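You operate a simulated robot arm through the tools that you are given. There is no shell and no other tool. Be economical: measure what you need, move in short steps, check, and stop when the job is done.

The job below is to be done with a simulated robot arm. You get a single attempt, and the scene is never put back.

Task
Put things in order on the sideboard. At the end: the green cartridge stands where the blue slide (marked "LAKE") stood; the blue slide stands on top of the black ink cartridge; the pink cartridge stands on top of the orange ink cartridge; the yellow card (marked "LAKES") stands where the green cartridge stood; whatever was shut is shut again. Leave all else as you found it, and nothing knocked over.

It is judged by the outcome, as a careful person would: the job done as asked, and still so three seconds after it is handed in. It fails if anything else is knocked over, pushed out of place, dropped, spilled or broken.

Robot
A 6-joint arm with a two-finger parallel gripper, fixed in place. Base frame: the origin is at the foot of the arm, x ahead of it, y to its left, z up; the work surface is at about z = 86. Lengths are in cm, angles in degrees, forces in N, time in s.
With the tool pointing down near the work surface it reaches from about 24 to 64 cm from the base axis. Its first joint turns from -66.0 to 66.0 degrees. Payload 2.7 kg.
The TCP is the grasp point between the finger pads, 2.3 cm short of the fingertips. In the tool frame z runs along the fingers and y along their closing line. Largest opening 9.4 cm; finger width 3.8, thickness 1; the body of the gripper, 5.4 by 9.6 cm, starts 3.9 cm behind the TCP.
Orientation is that of the tool frame in the base frame, as a unit quaternion [x, y, z, w]. With the fingers straight down and closing along the base's y, the tool's x points along the base's -x, its y along +y and its z along -z.

Tools
- The arm moves only by the tool play_rows. Its argument "plan" is a list of rows, each a list of 7 numbers: the shift along the tool's x, y, z in mm, then the turn, a rotation vector about the tool's x, y, z in degrees, then the finger opening in mm, from 0 to 94. In form: [[x, y, z, ax, ay, az, claw], ...]. A call has 1 to 10 rows; each row is the pose to reach, as a shift and turn from the pose commanded when the call began, along the tool's axes at that moment. Rows are played at 5 a second. More than 5 cm and 8.6 degrees between two rows, or a gripper value outside its range, and nothing of the call is played. Where a pose cannot be reached the arm comes as near as it can. A force on the tool above 40 N (or 10 N above the force at the start of the call, whichever is more), or a blocked arm, ends the call early, and 0.2 s more pass. The fingers move at their own pace (about 4.5 cm/s each) and stop on an object; they squeeze with about 30 N. The grip force told is the motor's: it shows also when the fingers shut on nothing. Time passes only in rows, and 0.2 s behind the last, so rows that repeat a pose let the fingers close. It gives the time, the measured TCP pose, the force on the tool (base axes), the opening and the grip force at its end, in the units of the frame above (readings bear some noise), with the torque about the TCP (base axes, N m) and any sound that the robot's microphone picked up.
- Cameras (640 x 400 px; columns grow to the right, rows downward): "scene" is fixed at [7.33, -42.36, 141.42]; the picture's right is [0.82, -0.57, 0.00], its down [-0.27, -0.39, -0.88] and it looks along [0.51, 0.72, -0.47] (base axes); focal length 369 px, centre (320, 200). "wrist" rides on the gripper at [8.6, 1.6, -7.5] in the tool frame; the picture's right is [-0.18, 0.98, 0.00], its down [-0.58, -0.11, -0.81] and it looks along [-0.79, -0.15, 0.59] (tool axes); focal length 243 px, centre (320, 200). There is no depth. A picture from a camera that has moved, and an enlarged one, comes with that camera's place and axes in the base frame and with its lens.
- camera(camera): a new picture of that camera. The clock stands still meanwhile.
- close_up(camera, box): a new picture of the part [left, top, right, bottom] of that camera's present view, enlarged. The clock stands still meanwhile.
- close_job(): hands the job in; it is judged then, once.

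Go step by step. Nothing tells you positions but the pictures and the camera data: compare them with the known pose of the tool, close in by small moves and look again before you grip or let go. The budget is 120 turns and 64 pictures, counting those below and the enlarged ones. Unless the task says otherwise, let go and move clear before handing in, and close with one line.

The tools are called by a JSON object that holds its "api" and its "payload". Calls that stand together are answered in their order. play_rows: Moves the arm, as the interface text tells. Its arguments: {"type":"object","properties":{"plan":{"type":"array","items":{"type":"array","items":{"type":"number"}}}},"required":["plan"]} The other tools are called the same way: camera (camera) takes a picture; close_up (camera, box) takes an enlarged picture of a part of a camera's view; close_job () hands the job in.

At the start:

```text
t: 0.0
tcp_pos: [33.94, 6.62, 118.33]
tcp_rot: [0.0, 1.0, -0.001, 0.0]
ft_force: [0.1, 0.1, -0.3]
wrist_torque: [-0.03, 0.0, 0.0]
finger_gap: 9.39
grip_force: 0.1
```

scene: 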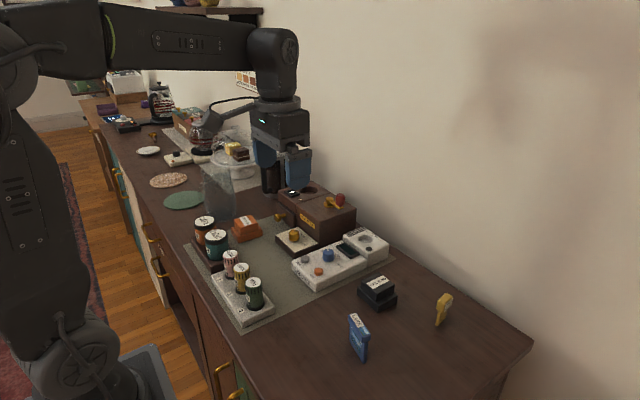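
wrist: 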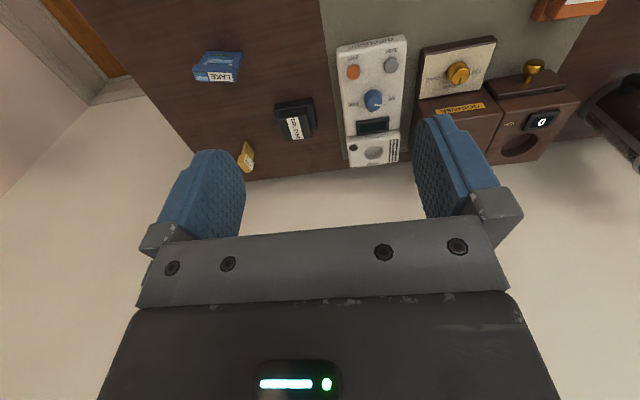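

I see a sideboard with a blue slide, a yellow card, black and orange ink cartridges and a few devices, but no clear green or pink cartridge yet. I'll enlarge the scene to identify them.

{"api": "close_up", "payload": {"camera": "scene", "box": [180, 170, 400, 330]}}

{"api": "close_up", "payload": {"camera": "scene", "box": [320, 260, 480, 370]}}

{"api": "close_up", "payload": {"camera": "scene", "box": [80, 60, 280, 220]}}

```text
2.50 times, centred on (290, 250) of scene
camera zoom: at [7.33, -42.36, 141.42], right [0.82, -0.57, 0.0], down [-0.27, -0.39, -0.88], along [0.51, 0.72, -0.47], focal length 922 px, centre (395, 75)
```

zoom: 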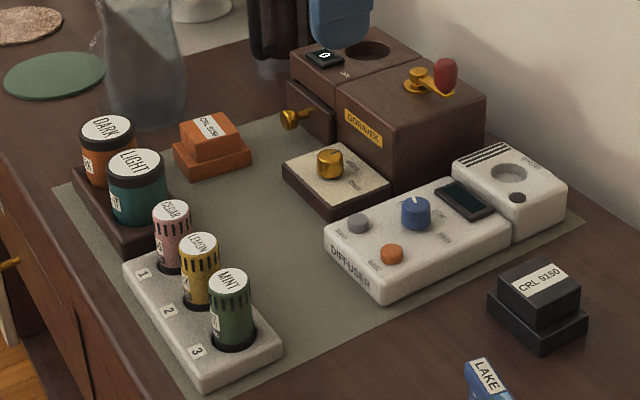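

```text
3.64 times, centred on (400, 315) of scene
camera zoom: at [7.33, -42.36, 141.42], right [0.82, -0.57, 0.0], down [-0.27, -0.39, -0.88], along [0.51, 0.72, -0.47], focal length 1341 px, centre (29, -218)
```

zoom: 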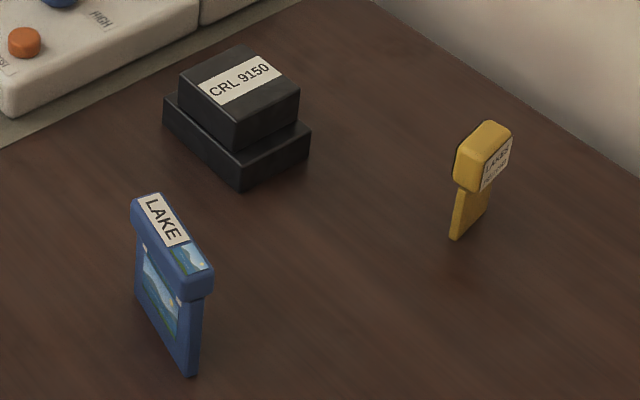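

```text
2.50 times, centred on (180, 140) of scene
camera zoom: at [7.33, -42.36, 141.42], right [0.82, -0.57, 0.0], down [-0.27, -0.39, -0.88], along [0.51, 0.72, -0.47], focal length 922 px, centre (670, 350)
```

zoom: 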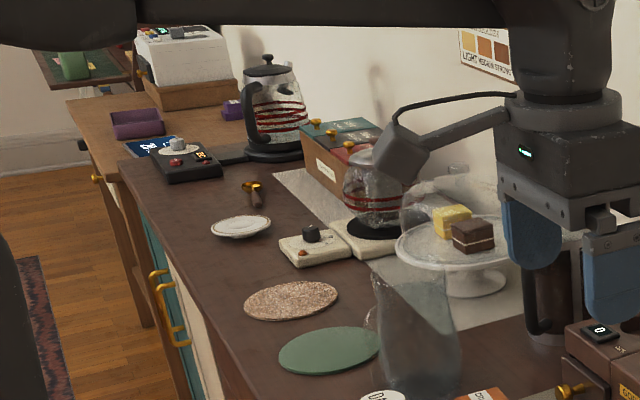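

The rack holds pink CEDAR, yellow LEMON and green MINT at about x≈29, y≈11 to 22. I'm moving the wrist camera closer to look at them.

{"api": "play_rows", "payload": {"plan": [[30, 20, 20, 0, 0, 0, 94], [60, 40, 40, 0, 0, 0, 94], [90, 60, 50, 0, 0, 0, 94], [90, 60, 50, 0, 0, 0, 94]]}}

{"api": "camera", "payload": {"camera": "wrist"}}

{"api": "camera", "payload": {"camera": "scene"}}

```text
t: 1.0
tcp_pos: [24.83, 12.59, 113.26]
tcp_rot: [0.0, 1.0, 0.0, 0.0]
ft_force: [0.4, 0.6, 0.4]
wrist_torque: [0.02, 0.0, -0.03]
finger_gap: 9.39
grip_force: 0.0
```

```text
58 pictures are left
camera wrist: at [16.27, 14.19, 120.83], right [0.18, 0.98, 0.0], down [0.58, -0.11, 0.81], along [0.79, -0.15, -0.59], focal length 243 px, centre (320, 200)
```

wrist: 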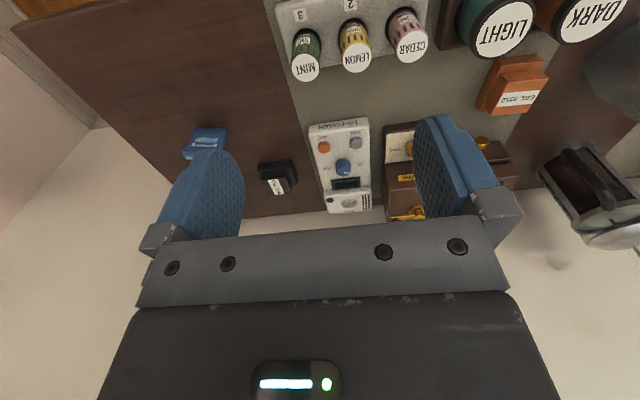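

```text
57 pictures are left
```

scene: 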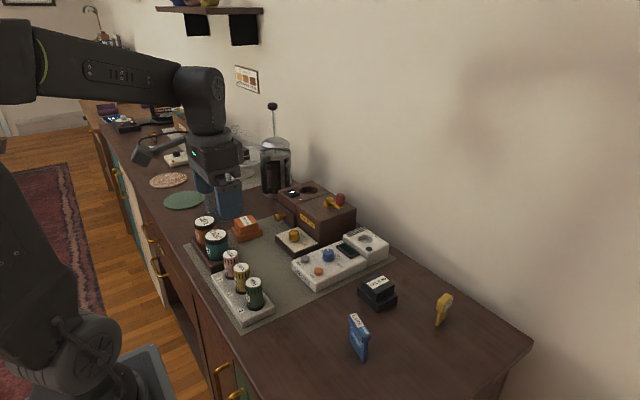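

MINT's top is at about (28.6, 10.2, 93.7) and CEDAR's at about (28.6, 21.3). The blue slide has to go first, so I'm moving over to view it, the black cartridge and the yellow card.

{"api": "play_rows", "payload": {"plan": [[-16, -43, 6, 0, 0, 0, 94], [-32, -86, 12, 0, 0, 0, 94], [-48, -129, 18, 0, 0, 0, 94], [-64, -172, 24, 0, 0, 0, 94], [-80, -215, 30, 0, 0, 0, 94], [-80, -215, 30, 0, 0, 0, 94]]}}

{"api": "camera", "payload": {"camera": "wrist"}}

```text
t: 2.4
tcp_pos: [32.87, -8.99, 110.35]
tcp_rot: [0.001, 1.0, 0.0, 0.0]
ft_force: [-0.4, 0.3, 0.5]
wrist_torque: [0.03, 0.0, 0.01]
finger_gap: 9.38
grip_force: 0.1
```

```text
56 pictures are left
camera wrist: at [24.31, -7.37, 117.78], right [0.18, 0.98, 0.0], down [0.58, -0.11, 0.81], along [0.79, -0.15, -0.59], focal length 243 px, centre (320, 200)
```

wrist: 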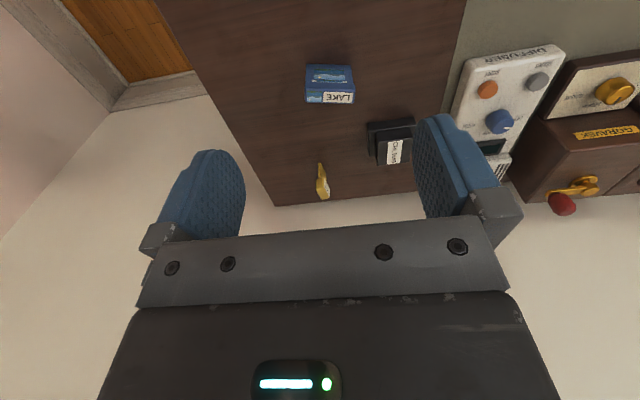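

{"api": "close_up", "payload": {"camera": "wrist", "box": [280, 50, 440, 210]}}

{"api": "close_up", "payload": {"camera": "scene", "box": [325, 300, 395, 370]}}

{"api": "close_up", "payload": {"camera": "scene", "box": [350, 270, 460, 335]}}

```text
2.50 times, centred on (360, 130) of wrist
camera zoom: at [24.31, -7.37, 117.78], right [0.18, 0.98, 0.0], down [0.58, -0.11, 0.81], along [0.79, -0.15, -0.59], focal length 606 px, centre (220, 375)
```

zoom: 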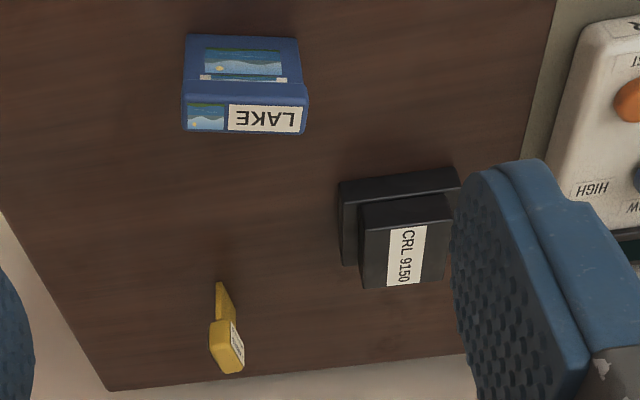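

```text
5.71 times, centred on (360, 335) of scene
camera zoom: at [7.33, -42.36, 141.42], right [0.82, -0.57, 0.0], down [-0.27, -0.39, -0.88], along [0.51, 0.72, -0.47], focal length 2107 px, centre (91, -571)
```

zoom: 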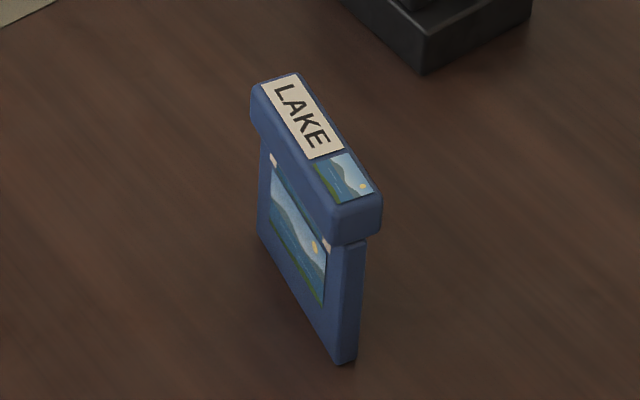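

```text
5.82 times, centred on (405, 302) of scene
camera zoom: at [7.33, -42.36, 141.42], right [0.82, -0.57, 0.0], down [-0.27, -0.39, -0.88], along [0.51, 0.72, -0.47], focal length 2145 px, centre (-174, -396)
```

zoom: 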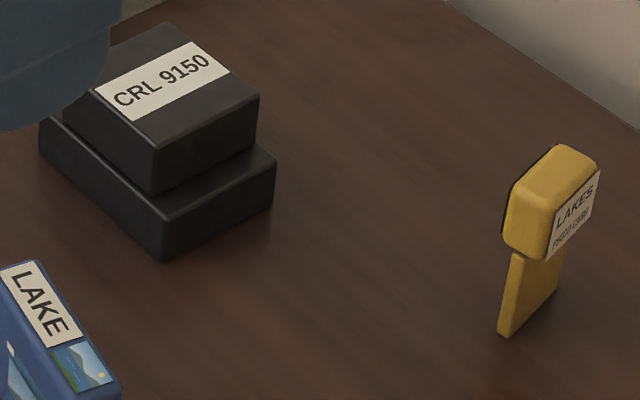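

The blue slide stands with its long side near y, turned about 12°, and its top is centred at (39.2, -9.1, 92.6). The black cartridge's top is at about (51.3, -0.9, 90.2). I'm hovering over the slide to line up a grip on its ends.

{"api": "play_rows", "payload": {"plan": [[-21, 0, 40, 0, 0, 6, 94], [-42, -1, 80, 0, 0, 12, 94], [-63, -1, 115, 0, 0, 12, 94], [-63, -1, 115, 0, 0, 12, 94]]}}

{"api": "camera", "payload": {"camera": "wrist"}}

{"api": "close_up", "payload": {"camera": "scene", "box": [280, 230, 440, 370]}}

```text
t: 3.4
tcp_pos: [39.26, -9.12, 98.79]
tcp_rot: [0.104, 0.995, 0.0, 0.001]
ft_force: [0.2, 0.8, 0.1]
wrist_torque: [0.03, -0.01, 0.0]
finger_gap: 9.42
grip_force: 0.1
```

```text
52 pictures are left
camera wrist: at [31.18, -5.68, 106.28], right [0.38, 0.92, 0.0], down [0.55, -0.23, 0.81], along [0.74, -0.31, -0.59], focal length 243 px, centre (320, 200)
```

wrist: 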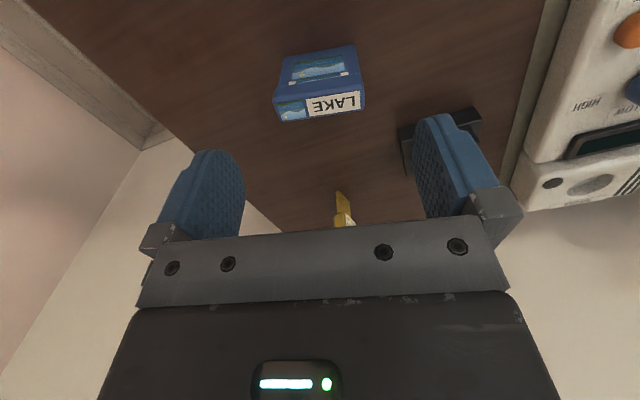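

```text
2.86 times, centred on (360, 300) of scene
camera zoom: at [7.34, -42.36, 141.42], right [0.82, -0.57, 0.0], down [-0.27, -0.39, -0.88], along [0.51, 0.72, -0.47], focal length 1053 px, centre (206, -86)
```

zoom: 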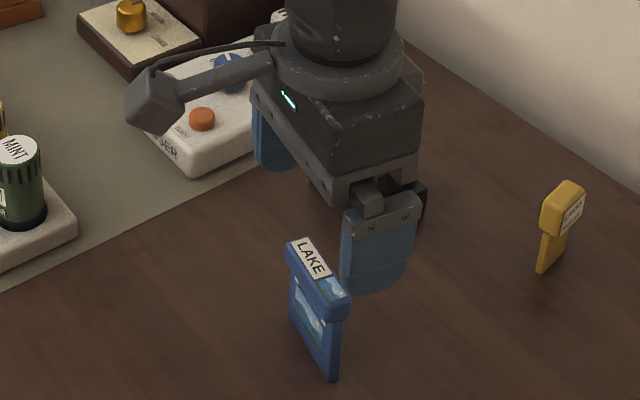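

The slide is centred between the fingers and lined up within a degree or so. I'm lowering onto it and closing.

{"api": "play_rows", "payload": {"plan": [[0, 0, 25, 0, 0, 0, 94], [0, 0, 50, 0, 0, 0, 94], [0, 0, 72, 0, 0, 0, 94], [0, 0, 72, 0, 0, 0, 94]]}}

{"api": "camera", "payload": {"camera": "wrist"}}

{"api": "close_up", "payload": {"camera": "scene", "box": [280, 230, 440, 370]}}

```text
t: 4.4
tcp_pos: [39.09, -9.01, 91.64]
tcp_rot: [0.104, 0.995, 0.001, 0.0]
ft_force: [0.4, -0.6, -0.1]
wrist_torque: [-0.03, 0.0, -0.01]
finger_gap: 9.43
grip_force: 0.1
```

```text
50 pictures are left
camera wrist: at [31.08, -5.64, 99.08], right [0.38, 0.92, 0.0], down [0.55, -0.23, 0.81], along [0.74, -0.31, -0.59], focal length 243 px, centre (320, 200)
```

wrist: 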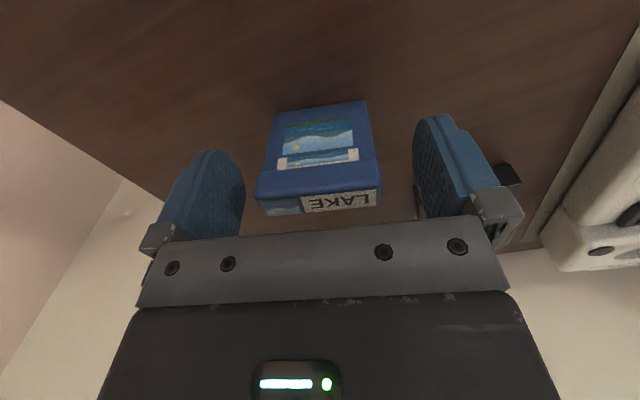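

```text
2.86 times, centred on (360, 300) of scene
camera zoom: at [7.33, -42.36, 141.42], right [0.82, -0.57, 0.0], down [-0.27, -0.39, -0.88], along [0.51, 0.72, -0.47], focal length 1053 px, centre (206, -86)
```

zoom: 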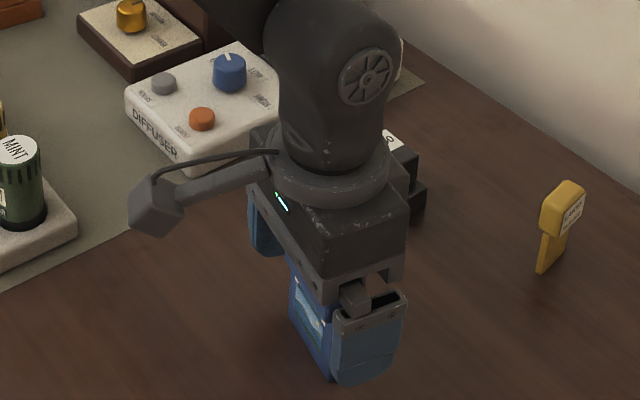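

The slide sits evenly between the pads, so I'm closing now.

{"api": "play_rows", "payload": {"plan": [[0, 0, 0, 0, 0, 0, 70], [0, 0, 0, 0, 0, 0, 50], [0, 0, 0, 0, 0, 0, 40], [0, 0, 0, 0, 0, 0, 40], [0, 0, 0, 0, 0, 0, 40]]}}

```text
t: 5.6
tcp_pos: [39.09, -9.02, 91.56]
tcp_rot: [0.104, 0.995, 0.0, 0.0]
ft_force: [1.2, -1.1, -0.2]
wrist_torque: [-0.01, -0.01, 0.01]
finger_gap: 5.52
grip_force: 30.7
```

Gripped at a 5.5 cm gap. I'm lifting it straight up and turning back to 0°.

{"api": "play_rows", "payload": {"plan": [[0, 0, -15, 0, 0, 0, 40], [0, 0, -50, 0, 0, 0, 40], [0, 0, -90, 0, 0, -6, 40], [0, 0, -100, 0, 0, -12, 40], [0, 0, -100, 0, 0, -12, 40]]}}

{"api": "close_up", "payload": {"camera": "scene", "box": [280, 200, 460, 340]}}

{"api": "camera", "payload": {"camera": "wrist"}}

```text
t: 6.8
tcp_pos: [39.18, -9.05, 101.65]
tcp_rot: [-0.001, 1.0, 0.001, 0.001]
ft_force: [0.2, -0.6, -0.2]
wrist_torque: [-0.02, 0.0, -0.01]
finger_gap: 5.52
grip_force: 30.5
```

```text
2.86 times, centred on (370, 270) of scene
camera zoom: at [7.33, -42.36, 141.42], right [0.82, -0.57, 0.0], down [-0.27, -0.39, -0.88], along [0.51, 0.72, -0.47], focal length 1053 px, centre (177, 0)
```

zoom: 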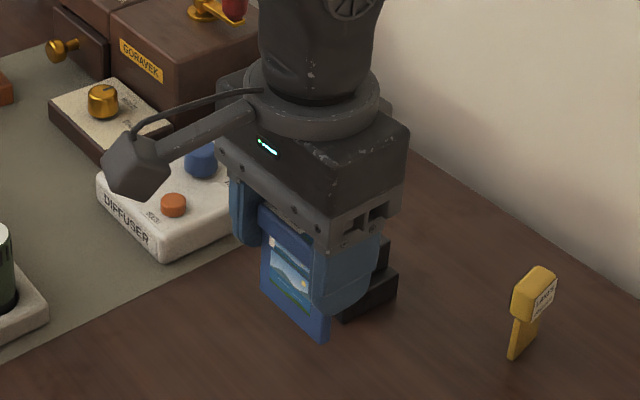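

```text
47 pictures are left
camera wrist: at [30.62, -7.46, 109.14], right [0.18, 0.98, 0.0], down [0.58, -0.11, 0.81], along [0.79, -0.15, -0.59], focal length 243 px, centre (320, 200)
```

wrist: 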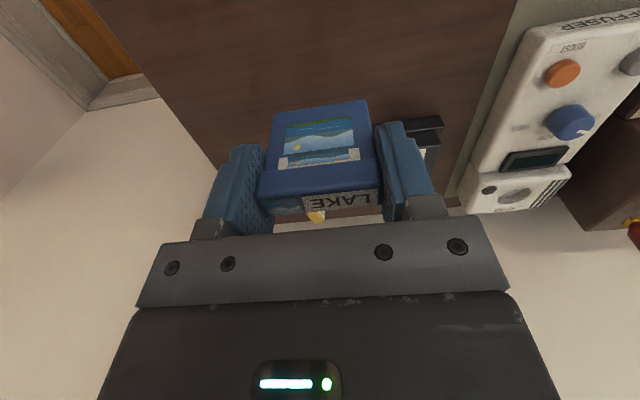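

It hangs straight. I'm carrying it over the black cartridge.

{"api": "play_rows", "payload": {"plan": [[-40, 27, 0, 0, 0, 0, 40], [-80, 54, 0, 0, 0, 0, 40], [-121, 81, 0, 0, 0, 0, 40], [-121, 81, 0, 0, 0, 0, 40]]}}

{"api": "close_up", "payload": {"camera": "scene", "box": [300, 200, 460, 340]}}

{"api": "camera", "payload": {"camera": "wrist"}}

```text
t: 7.8
tcp_pos: [51.37, -0.84, 101.72]
tcp_rot: [0.0, 1.0, 0.0, 0.0]
ft_force: [-0.6, 0.7, 0.1]
wrist_torque: [0.01, 0.02, 0.01]
finger_gap: 5.55
grip_force: 30.3
```

```text
2.86 times, centred on (380, 270) of scene
camera zoom: at [7.34, -42.36, 141.42], right [0.82, -0.57, 0.0], down [-0.27, -0.39, -0.88], along [0.51, 0.72, -0.47], focal length 1053 px, centre (149, 0)
```

zoom: 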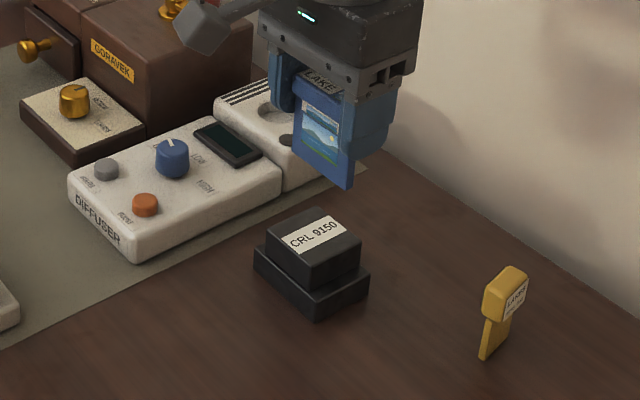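

```text
45 pictures are left
camera wrist: at [42.82, 0.75, 109.23], right [0.18, 0.98, 0.0], down [0.58, -0.11, 0.81], along [0.79, -0.15, -0.59], focal length 243 px, centre (320, 200)
```

wrist: 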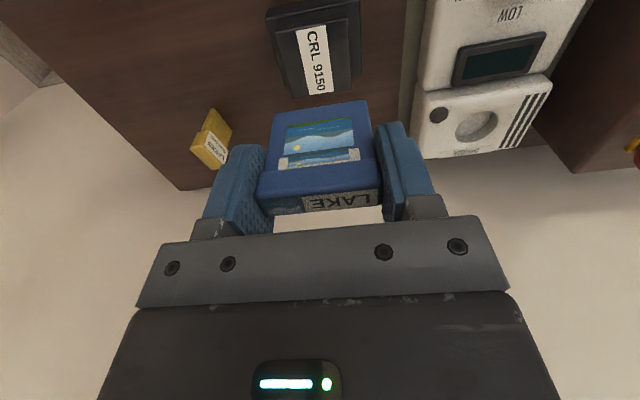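

The black cartridge lies right under the slide: its centre measures (51.2, -0.85). I'm lowering to just above contact and will look again there.

{"api": "play_rows", "payload": {"plan": [[0, 0, 25, 0, 0, 0, 40], [0, 0, 50, 0, 0, 0, 40], [0, 0, 50, 0, 0, 0, 40]]}}

{"api": "close_up", "payload": {"camera": "scene", "box": [330, 220, 430, 320]}}

```text
t: 8.6
tcp_pos: [51.3, -0.88, 96.73]
tcp_rot: [0.0, 1.0, 0.0, 0.0]
ft_force: [-0.4, -0.3, -1.0]
wrist_torque: [0.01, 0.0, 0.02]
finger_gap: 5.53
grip_force: 29.9
```

```text
4.00 times, centred on (380, 270) of scene
camera zoom: at [7.33, -42.36, 141.42], right [0.82, -0.57, 0.0], down [-0.27, -0.39, -0.88], along [0.51, 0.72, -0.47], focal length 1475 px, centre (80, -80)
```

zoom: 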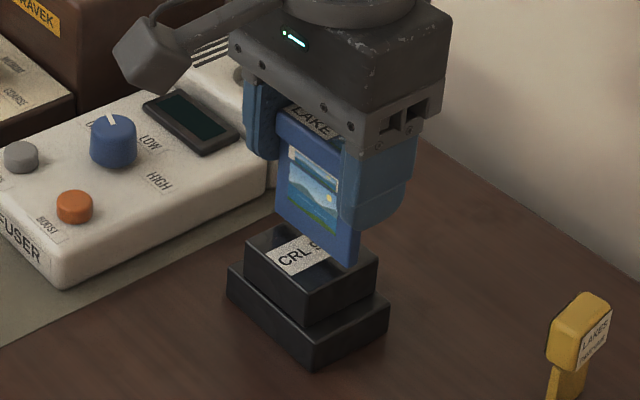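

It lines up over the middle of the top face, about a centimetre to go. I'm lowering in small steps.

{"api": "play_rows", "payload": {"plan": [[0, 0, 4, 0, 0, 0, 40], [0, 0, 6, 0, 0, 0, 40], [0, 0, 7, 0, 0, 0, 40], [0, 0, 7, 0, 0, 0, 40]]}}

{"api": "close_up", "payload": {"camera": "scene", "box": [340, 240, 420, 320]}}

```text
t: 9.6
tcp_pos: [51.36, -0.85, 96.2]
tcp_rot: [0.0, 1.0, 0.0, 0.001]
ft_force: [-3.5, 0.9, 16.8]
wrist_torque: [0.01, 0.24, 0.0]
finger_gap: 5.5
grip_force: 30.2
```

```text
5.00 times, centred on (380, 280) of scene
camera zoom: at [7.3, -42.36, 141.43], right [0.82, -0.57, 0.0], down [-0.27, -0.39, -0.88], along [0.51, 0.72, -0.47], focal length 1843 px, centre (20, -200)
```

zoom: 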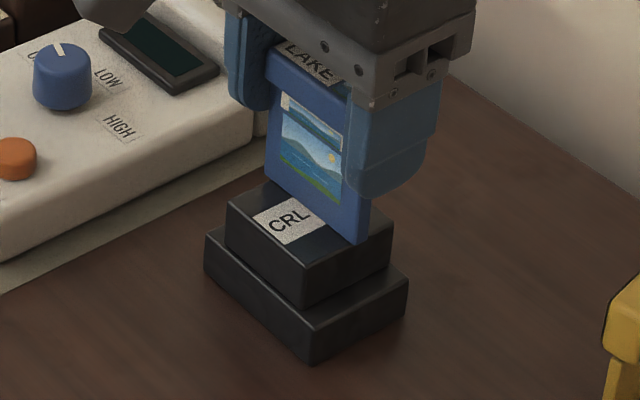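

The slide is touching the cartridge with about 17 N. I'm easing off slightly, then opening and rising.

{"api": "play_rows", "payload": {"plan": [[0, 0, -1.3, 0, 0, 0, 40], [0, 0, -1.3, 0, 0, 0, 40], [0, 0, -1.3, 0, 0, 0, 60], [0, 0, -1.3, 0, 0, 0, 75], [0, 0, -1.3, 0, 0, 0, 75]]}}

{"api": "close_up", "payload": {"camera": "scene", "box": [330, 230, 430, 320]}}

```text
t: 10.8
tcp_pos: [51.41, -0.89, 96.08]
tcp_rot: [0.0, 1.0, 0.0, 0.0]
ft_force: [-0.2, -0.5, 0.8]
wrist_torque: [0.0, -0.03, 0.0]
finger_gap: 7.49
grip_force: 0.1
```

```text
4.44 times, centred on (380, 275) of scene
camera zoom: at [7.33, -42.36, 141.42], right [0.82, -0.57, 0.0], down [-0.27, -0.39, -0.88], along [0.51, 0.72, -0.47], focal length 1638 px, centre (53, -133)
```

zoom: 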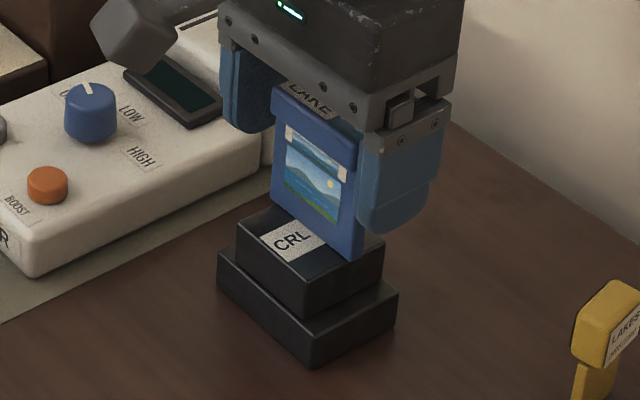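

The slide stands steady on the black cartridge. I'm rising straight up, then moving over to the green vial while turning.

{"api": "play_rows", "payload": {"plan": [[0, 0, -30, 0, 0, 0, 75], [0, 0, -70, 0, 0, 0, 75], [0, 0, -110, 0, 0, 0, 75], [40, 20, -115, 0, 0, -7, 75], [80, 40, -115, 0, 0, -14, 75], [120, 60, -115, 0, 0, -21, 75], [160, 80, -115, 0, 0, -28, 75], [200, 100, -115, 0, 0, -35, 75], [228, 111, -115, 0, 0, -42, 75], [228, 111, -115, 0, 0, -45, 75]]}}

{"api": "play_rows", "payload": {"plan": [[0, 0, 0, 0, 0, -8, 75], [0, 0, 0, 0, 0, -16, 75], [0, 0, 0, 0, 0, -24, 75], [0, 0, 0, 0, 0, -32, 75], [0, 0, 0, 0, 0, -40, 75], [0, 0, 0, 0, 0, -45, 75], [0, 0, 0, 0, 0, -45, 75]]}}

{"api": "camera", "payload": {"camera": "wrist"}}

{"api": "close_up", "payload": {"camera": "scene", "box": [190, 190, 430, 350]}}

```text
t: 13.0
tcp_pos: [28.45, 10.16, 107.53]
tcp_rot: [-0.384, 0.923, 0.0, -0.001]
ft_force: [-0.9, -0.4, 0.8]
wrist_torque: [0.02, 0.01, -0.02]
finger_gap: 7.48
grip_force: 0.1
```

```text
t: 14.6
tcp_pos: [28.53, 10.14, 107.6]
tcp_rot: [0.708, -0.707, 0.0, 0.0]
ft_force: [-1.0, 0.0, -0.1]
wrist_torque: [0.0, 0.03, -0.01]
finger_gap: 7.52
grip_force: 0.0
```

```text
41 pictures are left
camera wrist: at [27.04, 1.51, 115.12], right [-0.98, 0.18, 0.0], down [0.11, 0.58, 0.81], along [0.15, 0.79, -0.59], focal length 243 px, centre (320, 200)
```

wrist: 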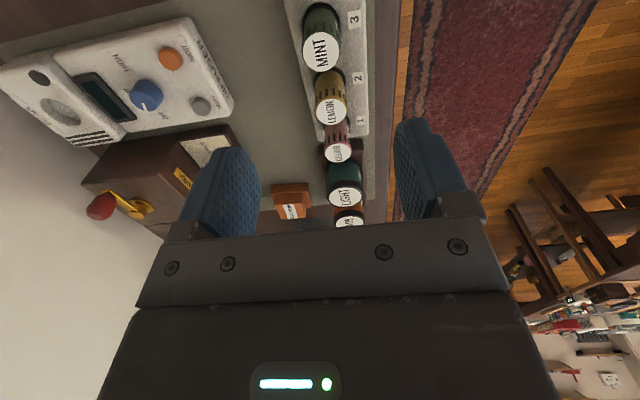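

```text
2.50 times, centred on (310, 270) of scene
camera zoom: at [7.33, -42.36, 141.42], right [0.82, -0.57, 0.0], down [-0.27, -0.39, -0.88], along [0.51, 0.72, -0.47], focal length 922 px, centre (345, 25)
```

zoom: 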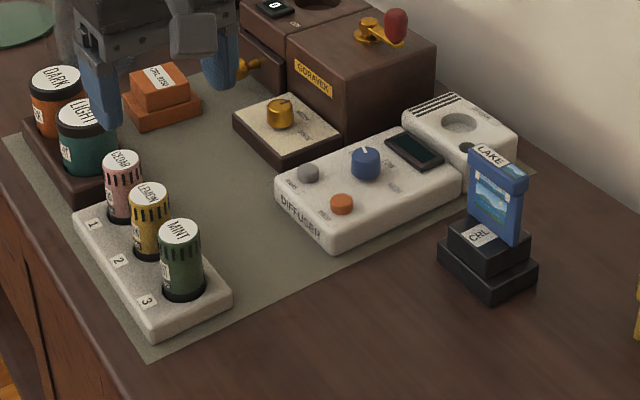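

MINT is exactly centred below the tool. I'm descending with the fingers closing along x, clear of LEMON.

{"api": "play_rows", "payload": {"plan": [[0, 0, 40, 0, 0, 0, 75], [0, 0, 80, 0, 0, 0, 75], [0, 0, 110, 0, 0, 0, 75], [0, 0, 130, 0, 0, 0, 75], [0, 0, 130, 0, 0, 0, 75]]}}

{"api": "camera", "payload": {"camera": "wrist"}}

{"api": "close_up", "payload": {"camera": "scene", "box": [190, 210, 310, 330]}}

```text
t: 15.8
tcp_pos: [28.47, 10.12, 94.55]
tcp_rot: [-0.707, 0.707, 0.0, 0.0]
ft_force: [-0.2, 0.1, 0.8]
wrist_torque: [0.02, 0.0, 0.02]
finger_gap: 7.5
grip_force: 0.0
```

```text
39 pictures are left
camera wrist: at [26.97, 1.49, 102.06], right [-0.98, 0.18, 0.0], down [0.11, 0.58, 0.81], along [0.15, 0.79, -0.59], focal length 243 px, centre (320, 200)
```

wrist: 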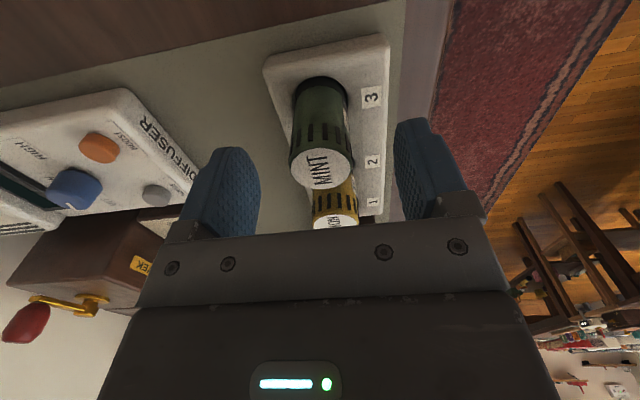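

```text
3.33 times, centred on (250, 270) of scene
camera zoom: at [7.33, -42.36, 141.42], right [0.82, -0.57, 0.0], down [-0.27, -0.39, -0.88], along [0.51, 0.72, -0.47], focal length 1229 px, centre (553, -33)
```

zoom: 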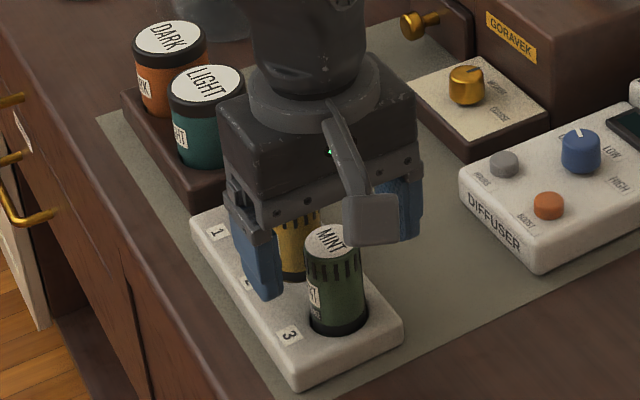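

Alignment holds. I'm going down 3 cm more and closing on the vial.

{"api": "play_rows", "payload": {"plan": [[0, 0, 15, 0, 0, 0, 75], [0, 0, 28, 0, 0, 0, 75], [0, 0, 28, 0, 0, 0, 55], [0, 0, 28, 0, 0, 0, 35], [0, 0, 28, 0, 0, 0, 20], [0, 0, 28, 0, 0, 0, 20], [0, 0, 28, 0, 0, 0, 20]]}}

```text
t: 17.4
tcp_pos: [28.44, 10.24, 91.72]
tcp_rot: [0.707, -0.707, 0.0, 0.001]
ft_force: [0.7, 0.4, 0.2]
wrist_torque: [0.02, 0.0, -0.03]
finger_gap: 3.11
grip_force: 30.1
```

Gripped at a 3.1 cm gap. I'm lifting gently out of the well, watching the force.

{"api": "play_rows", "payload": {"plan": [[0, 0, -10, 0, 0, 0, 20], [0, 0, -25, 0, 0, 0, 20], [0, 0, -60, 0, 0, 0, 20], [0, 0, -105, 0, 0, 0, 20], [0, 0, -125, 0, 0, 0, 20], [0, 0, -125, 0, 0, 0, 20]]}}

{"api": "close_up", "payload": {"camera": "scene", "box": [170, 190, 310, 330]}}

```text
t: 18.8
tcp_pos: [28.55, 10.22, 104.33]
tcp_rot: [0.707, -0.707, 0.0, -0.001]
ft_force: [0.2, -0.2, -1.3]
wrist_torque: [0.0, 0.0, 0.0]
finger_gap: 3.08
grip_force: 29.6
```

```text
2.86 times, centred on (240, 260) of scene
camera zoom: at [7.33, -42.36, 141.42], right [0.82, -0.57, 0.0], down [-0.27, -0.39, -0.88], along [0.51, 0.72, -0.47], focal length 1053 px, centre (549, 29)
```

zoom: 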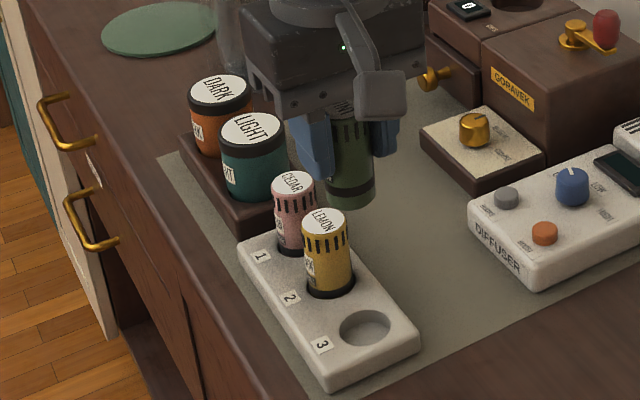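

MINT is out and the empty well 3 is visible at (28.5, 10.2). I'm carrying the vial to the blue slide's old spot at (39.1, -9.0).

{"api": "play_rows", "payload": {"plan": [[40, -22, 0, 0, 0, 0, 20], [80, -44, 0, 0, 0, 0, 20], [120, -66, 0, 0, 0, 0, 20], [160, -88, 0, 0, 0, 0, 20], [192, -106, 0, 0, 0, 0, 20], [192, -106, 30, 0, 0, 0, 20], [192, -106, 70, 0, 0, 0, 20], [192, -106, 110, 0, 0, 0, 20], [192, -106, 110, 0, 0, 0, 20]]}}

{"api": "close_up", "payload": {"camera": "scene", "box": [300, 230, 460, 370]}}

```text
t: 20.8
tcp_pos: [39.17, -9.04, 93.37]
tcp_rot: [0.707, -0.707, 0.0, 0.001]
ft_force: [0.4, -0.1, 0.2]
wrist_torque: [0.01, -0.04, 0.0]
finger_gap: 3.09
grip_force: 30.0
```

```text
2.86 times, centred on (380, 300) of scene
camera zoom: at [7.34, -42.36, 141.42], right [0.82, -0.57, 0.0], down [-0.27, -0.39, -0.88], along [0.51, 0.72, -0.47], focal length 1053 px, centre (149, -86)
```

zoom: 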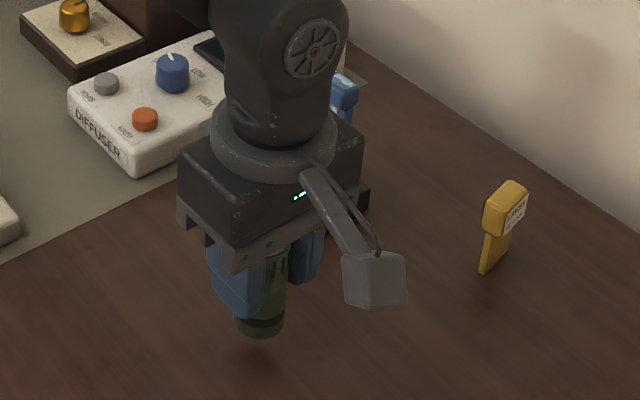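

Still a little above the surface. I'm lowering until contact.

{"api": "play_rows", "payload": {"plan": [[0, 0, 12, 0, 0, 0, 20], [0, 0, 18, 0, 0, 0, 20], [0, 0, 22, 0, 0, 0, 20], [0, 0, 22, 0, 0, 0, 20]]}}

```text
t: 21.8
tcp_pos: [39.34, -9.09, 91.1]
tcp_rot: [0.707, -0.707, 0.001, 0.0]
ft_force: [-5.6, 0.7, 15.8]
wrist_torque: [0.02, 0.28, -0.01]
finger_gap: 3.1
grip_force: 30.0
```

Contact at about 16 N. I'm easing off, opening and rising.

{"api": "play_rows", "payload": {"plan": [[0, 0, 20.5, 0, 0, 0, 20], [0, 0, 20.5, 0, 0, 0, 20]]}}

```text
t: 22.4
tcp_pos: [39.26, -9.01, 89.17]
tcp_rot: [0.707, -0.707, 0.003, -0.002]
ft_force: [6.3, -0.6, 19.0]
wrist_torque: [0.01, -0.17, 0.0]
finger_gap: 3.09
grip_force: 30.0
```

That was my error: shifts are counted from the pose at the start of each call, so the fingers slid about 2 cm down the vial. I'm looking before I do anything else.

{"api": "close_up", "payload": {"camera": "scene", "box": [300, 230, 460, 370]}}

{"api": "camera", "payload": {"camera": "wrist"}}

```text
2.86 times, centred on (380, 300) of scene
camera zoom: at [7.33, -42.36, 141.42], right [0.82, -0.57, 0.0], down [-0.27, -0.39, -0.88], along [0.51, 0.72, -0.47], focal length 1053 px, centre (149, -86)
```

zoom: 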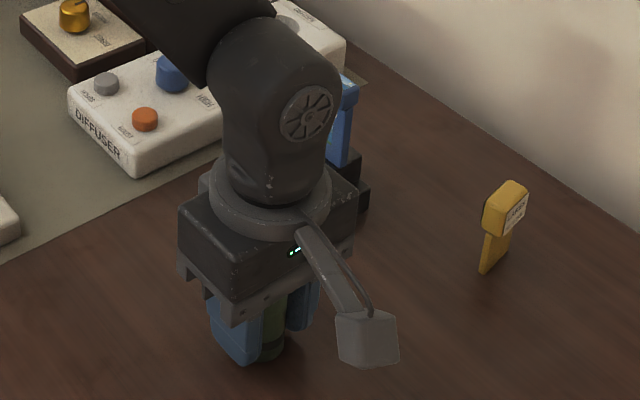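

```text
34 pictures are left
camera wrist: at [37.76, -17.7, 96.65], right [-0.98, 0.18, -0.01], down [0.1, 0.58, 0.81], along [0.15, 0.79, -0.59], focal length 243 px, centre (320, 200)
```

wrist: 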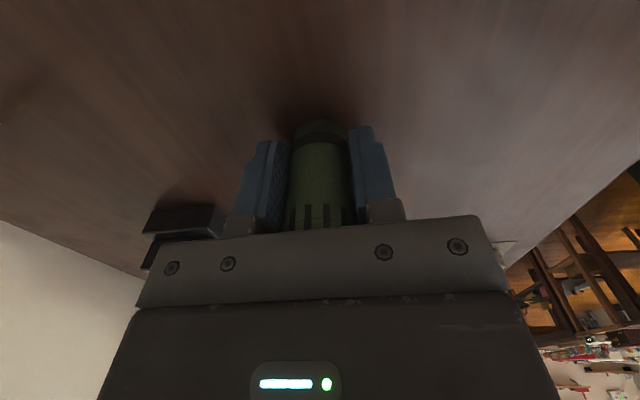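

The vial is upright, with the fingers simply lower on it. I'm opening here first and rising in a second call.

{"api": "play_rows", "payload": {"plan": [[0, 0, -0.5, 0, 0, 0, 31], [0, 0, -0.5, 0, 0, 0, 40], [0, 0, -0.5, 0, 0, 0, 60], [0, 0, -0.5, 0, 0, 0, 70], [0, 0, -0.5, 0, 0, 0, 70]]}}

{"api": "play_rows", "payload": {"plan": [[0, 0, -20, 0, 0, 0, 70], [0, 0, -60, 0, 0, 0, 70], [0, 0, -105, 0, 0, 0, 70], [0, 0, -150, 0, 0, 0, 70], [0, 0, -150, 0, 0, 0, 70]]}}

{"api": "camera", "payload": {"camera": "wrist"}}

{"api": "close_up", "payload": {"camera": "scene", "box": [300, 230, 460, 370]}}

```text
t: 23.6
tcp_pos: [39.17, -8.97, 89.1]
tcp_rot: [-0.706, 0.708, 0.001, 0.0]
ft_force: [1.1, 0.9, 5.8]
wrist_torque: [0.01, 0.05, -0.02]
finger_gap: 6.99
grip_force: 0.1
```

```text
t: 24.8
tcp_pos: [39.07, -9.03, 104.05]
tcp_rot: [0.708, -0.707, 0.0, 0.0]
ft_force: [-0.3, -0.4, 0.6]
wrist_torque: [0.0, -0.01, -0.03]
finger_gap: 6.99
grip_force: 0.0
```

```text
33 pictures are left
camera wrist: at [37.68, -17.79, 111.6], right [-0.98, 0.18, 0.0], down [0.11, 0.58, 0.81], along [0.15, 0.79, -0.59], focal length 243 px, centre (320, 200)
```

wrist: 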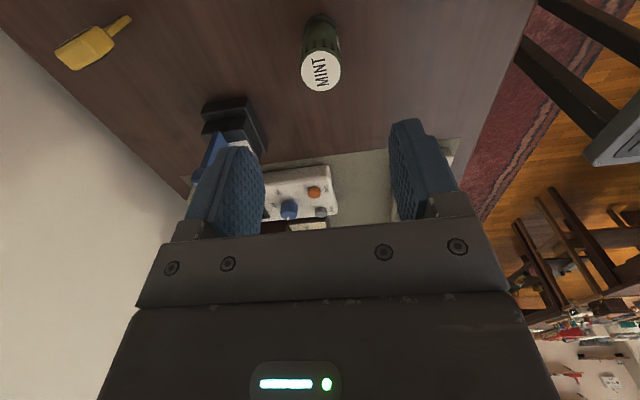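

```text
2.86 times, centred on (380, 300) of scene
camera zoom: at [7.33, -42.36, 141.42], right [0.82, -0.57, 0.0], down [-0.27, -0.39, -0.88], along [0.51, 0.72, -0.47], focal length 1053 px, centre (149, -86)
```

zoom: 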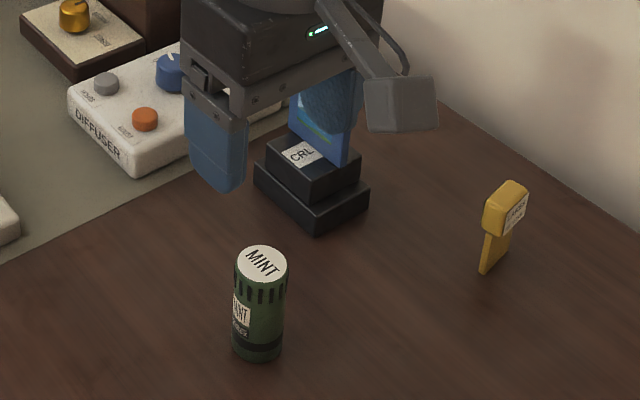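

MINT stands upright at the slide's old spot. Next is the yellow card, and I'm moving to see its face and orientation.

{"api": "play_rows", "payload": {"plan": [[15, -46, 0, 0, 0, 0, 70], [30, -92, 0, 0, 0, 0, 70], [45, -138, 0, 0, 0, 0, 70], [60, -184, 0, 0, 0, 0, 70], [60, -184, 0, 0, 0, 0, 70]]}}

{"api": "camera", "payload": {"camera": "wrist"}}

```text
t: 26.0
tcp_pos: [57.65, -14.83, 104.09]
tcp_rot: [-0.707, 0.707, 0.0, 0.0]
ft_force: [0.8, 1.3, -0.7]
wrist_torque: [0.0, -0.01, -0.02]
finger_gap: 7.0
grip_force: 0.0
```

```text
31 pictures are left
camera wrist: at [56.13, -23.63, 111.58], right [-0.98, 0.18, 0.0], down [0.11, 0.58, 0.81], along [0.15, 0.79, -0.59], focal length 243 px, centre (320, 200)
```

wrist: 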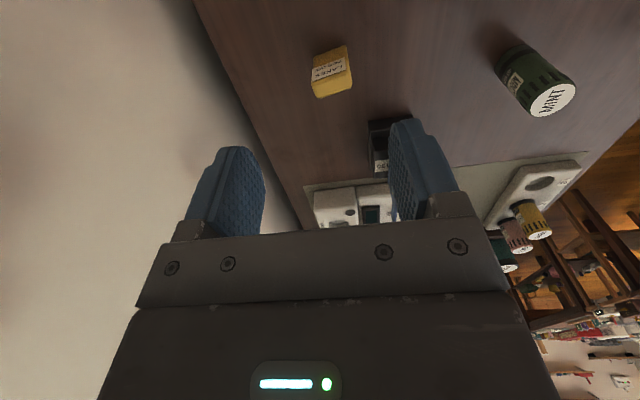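

{"api": "close_up", "payload": {"camera": "wrist", "box": [290, 30, 370, 110]}}

{"api": "close_up", "payload": {"camera": "scene", "box": [420, 280, 470, 335]}}

{"api": "close_up", "payload": {"camera": "wrist", "box": [480, 150, 600, 260]}}

```text
5.00 times, centred on (330, 70) of wrist
camera zoom: at [56.13, -23.63, 111.58], right [-0.98, 0.18, 0.0], down [0.11, 0.58, 0.81], along [0.15, 0.79, -0.59], focal length 1213 px, centre (270, 850)
```

zoom: 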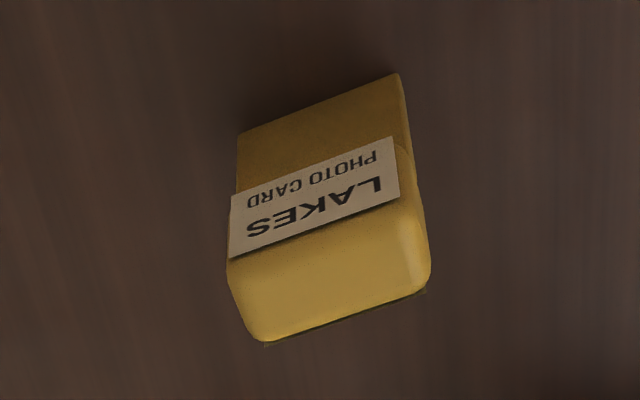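

```text
7.27 times, centred on (445, 308) of scene
camera zoom: at [7.34, -42.36, 141.42], right [0.82, -0.57, 0.0], down [-0.27, -0.39, -0.88], along [0.51, 0.72, -0.47], focal length 2681 px, centre (-589, -582)
```

zoom: 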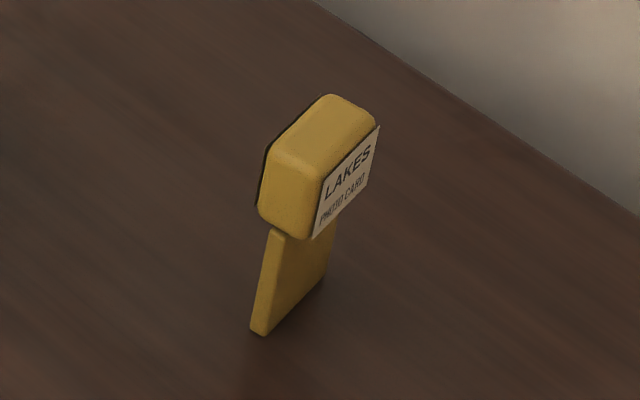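

```text
3.64 times, centred on (540, 205) of wrist
camera zoom: at [56.13, -23.63, 111.58], right [-0.98, 0.18, 0.0], down [0.11, 0.58, 0.81], along [0.15, 0.79, -0.59], focal length 882 px, centre (-480, 182)
```

zoom: 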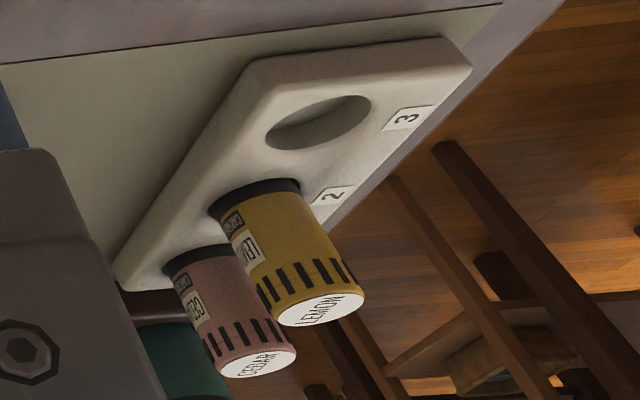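

The card is about 3.25 cm wide and thin, with its width turned about 8.7° from x, centred at (57.2, -13.1). The well measures about 3.6 cm across, so it should fit. I'm lining up to grip the card by its width, which keeps it centred.

{"api": "play_rows", "payload": {"plan": [[-18, 4.5, 0, 0, 0, -4.4, 70], [-18, 4.5, 30, 0, 0, -8.7, 70], [-18, 4.5, 60, 0, 0, -8.7, 70], [-18, 4.5, 60, 0, 0, -8.7, 70]]}}

{"api": "camera", "payload": {"camera": "wrist"}}

```text
t: 27.0
tcp_pos: [57.28, -13.28, 98.19]
tcp_rot: [0.76, -0.65, 0.0, 0.0]
ft_force: [-0.3, -0.2, -0.2]
wrist_torque: [-0.01, 0.02, -0.01]
finger_gap: 7.0
grip_force: 0.0
```

```text
27 pictures are left
camera wrist: at [57.0, -21.98, 105.66], right [-1.0, 0.03, 0.0], down [0.02, 0.59, 0.81], along [0.03, 0.81, -0.59], focal length 243 px, centre (320, 200)
```

wrist: 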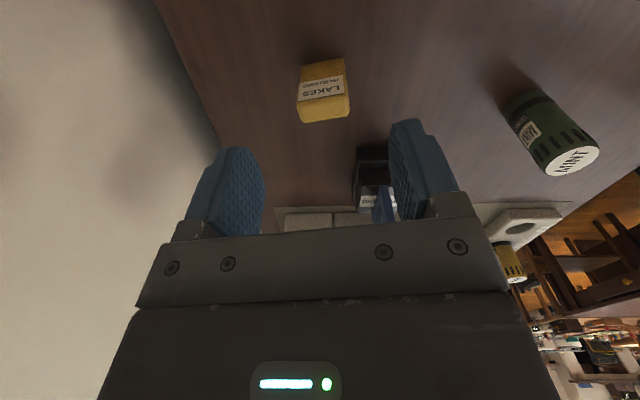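

The card is lined up in angle and off by only about 2 mm. I'm correcting that, descending to head height and closing.

{"api": "play_rows", "payload": {"plan": [[-1.5, 2.5, 30, 0, 0, 0, 70], [-1.5, 2.5, 60, 0, 0, 0, 70], [-1.5, 2.5, 76, 0, 0, 0, 70], [-1.5, 2.5, 76, 0, 0, 0, 70]]}}

{"api": "camera", "payload": {"camera": "wrist"}}

```text
t: 28.0
tcp_pos: [56.78, -13.2, 90.38]
tcp_rot: [0.759, -0.652, 0.0, -0.001]
ft_force: [-0.5, 0.5, 0.9]
wrist_torque: [-0.01, 0.0, -0.03]
finger_gap: 7.0
grip_force: 0.2
```

```text
26 pictures are left
camera wrist: at [56.63, -21.95, 97.98], right [-1.0, 0.03, 0.0], down [0.02, 0.59, 0.81], along [0.03, 0.81, -0.59], focal length 243 px, centre (320, 200)
```

wrist: 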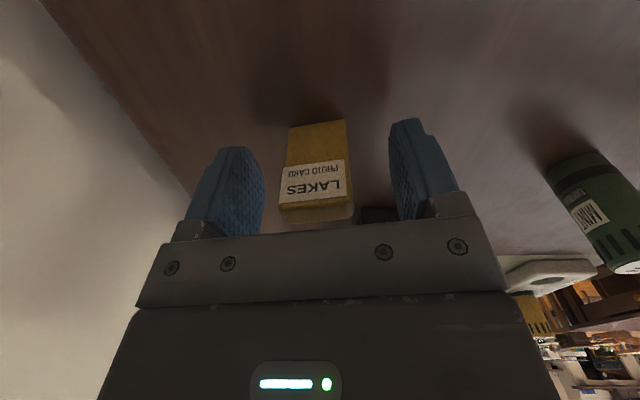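

The card is between the pads. I'm closing.

{"api": "play_rows", "payload": {"plan": [[0, 0, 0, 0, 0, 0, 55], [0, 0, 0, 0, 0, 0, 40], [0, 0, 0, 0, 0, 0, 22], [0, 0, 0, 0, 0, 0, 22], [0, 0, 0, 0, 0, 0, 22]]}}

```text
t: 29.2
tcp_pos: [56.76, -13.09, 90.5]
tcp_rot: [0.759, -0.651, 0.0, 0.0]
ft_force: [0.0, -0.2, -0.5]
wrist_torque: [-0.03, 0.01, -0.01]
finger_gap: 3.19
grip_force: 30.0
```

Gripped at 3.2 cm. I'm lifting and carrying it to above well 3.

{"api": "play_rows", "payload": {"plan": [[0, 0, -15, 0, 0, 0, 22], [0, 0, -60, 0, 0, 0, 22], [0, 0, -105, 0, 0, 0, 22], [0, 0, -150, 0, 0, 0, 22], [0, 0, -165, 0, 0, 0, 22]]}}

{"api": "play_rows", "payload": {"plan": [[-34, 30, 0, 0, 0, 0, 22], [-68, 61, 0, 0, 0, 0, 22], [-102, 91, 0, 0, 0, 0, 22], [-136, 122, 0, 0, 0, 0, 22], [-170, 152, 0, 0, 0, 0, 22], [-204, 182, 0, 0, 0, 0, 22], [-238, 213, 0, 0, 0, 4.4, 22], [-272, 243, 0, 0, 0, 8.7, 22], [-272, 243, 0, 0, 0, 8.7, 22]]}}

{"api": "camera", "payload": {"camera": "wrist"}}

```text
t: 30.4
tcp_pos: [56.85, -13.12, 107.01]
tcp_rot: [0.758, -0.652, 0.0, 0.0]
ft_force: [-0.2, 0.5, -0.5]
wrist_torque: [0.0, -0.01, 0.03]
finger_gap: 3.22
grip_force: 30.0
```

```text
t: 32.4
tcp_pos: [28.75, 10.15, 106.92]
tcp_rot: [0.707, -0.707, 0.0, 0.001]
ft_force: [-0.1, -0.1, -0.9]
wrist_torque: [-0.02, 0.0, -0.03]
finger_gap: 3.23
grip_force: 30.6
```

```text
25 pictures are left
camera wrist: at [27.11, 1.45, 114.44], right [-0.98, 0.18, 0.0], down [0.11, 0.58, 0.81], along [0.15, 0.79, -0.59], focal length 243 px, centre (320, 200)
```

wrist: 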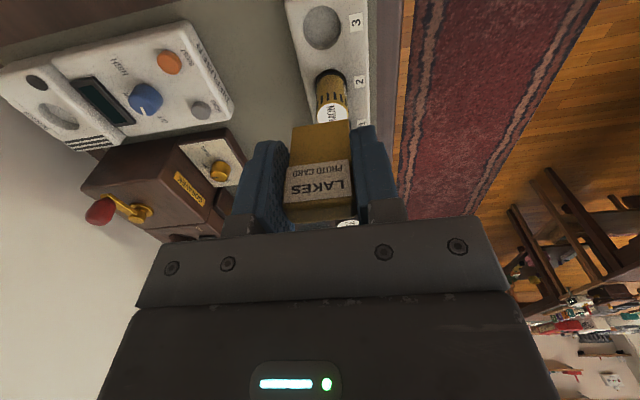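

{"api": "close_up", "payload": {"camera": "wrist", "box": [280, 0, 380, 80]}}

```text
5.00 times, centred on (330, 40) of wrist
camera zoom: at [27.11, 1.45, 114.44], right [-0.98, 0.18, 0.0], down [0.11, 0.58, 0.81], along [0.15, 0.79, -0.59], focal length 1213 px, centre (270, 1000)
```

zoom: 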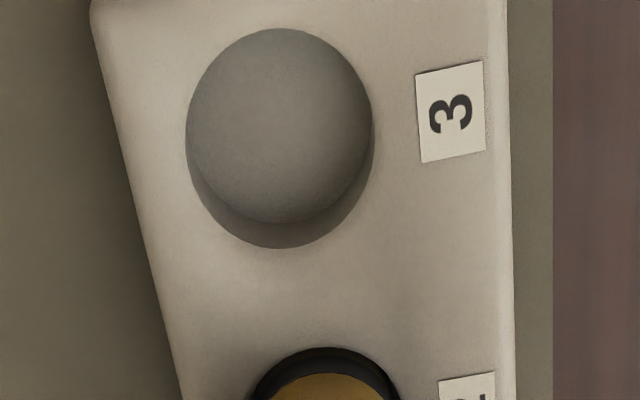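

The hole's centre is about 2 mm off laterally. I need an enlarged view of the card's lower edge to centre its thin direction too.

{"api": "close_up", "payload": {"camera": "wrist", "box": [270, 100, 370, 230]}}

```text
3.08 times, centred on (320, 165) of wrist
camera zoom: at [27.11, 1.45, 114.44], right [-0.98, 0.18, 0.0], down [0.11, 0.58, 0.81], along [0.15, 0.79, -0.59], focal length 746 px, centre (320, 308)
```

zoom: 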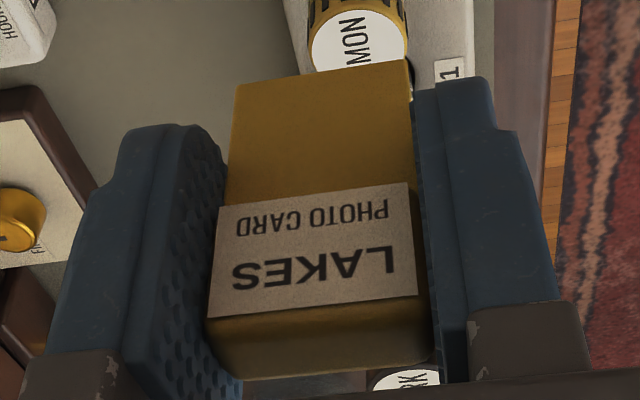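

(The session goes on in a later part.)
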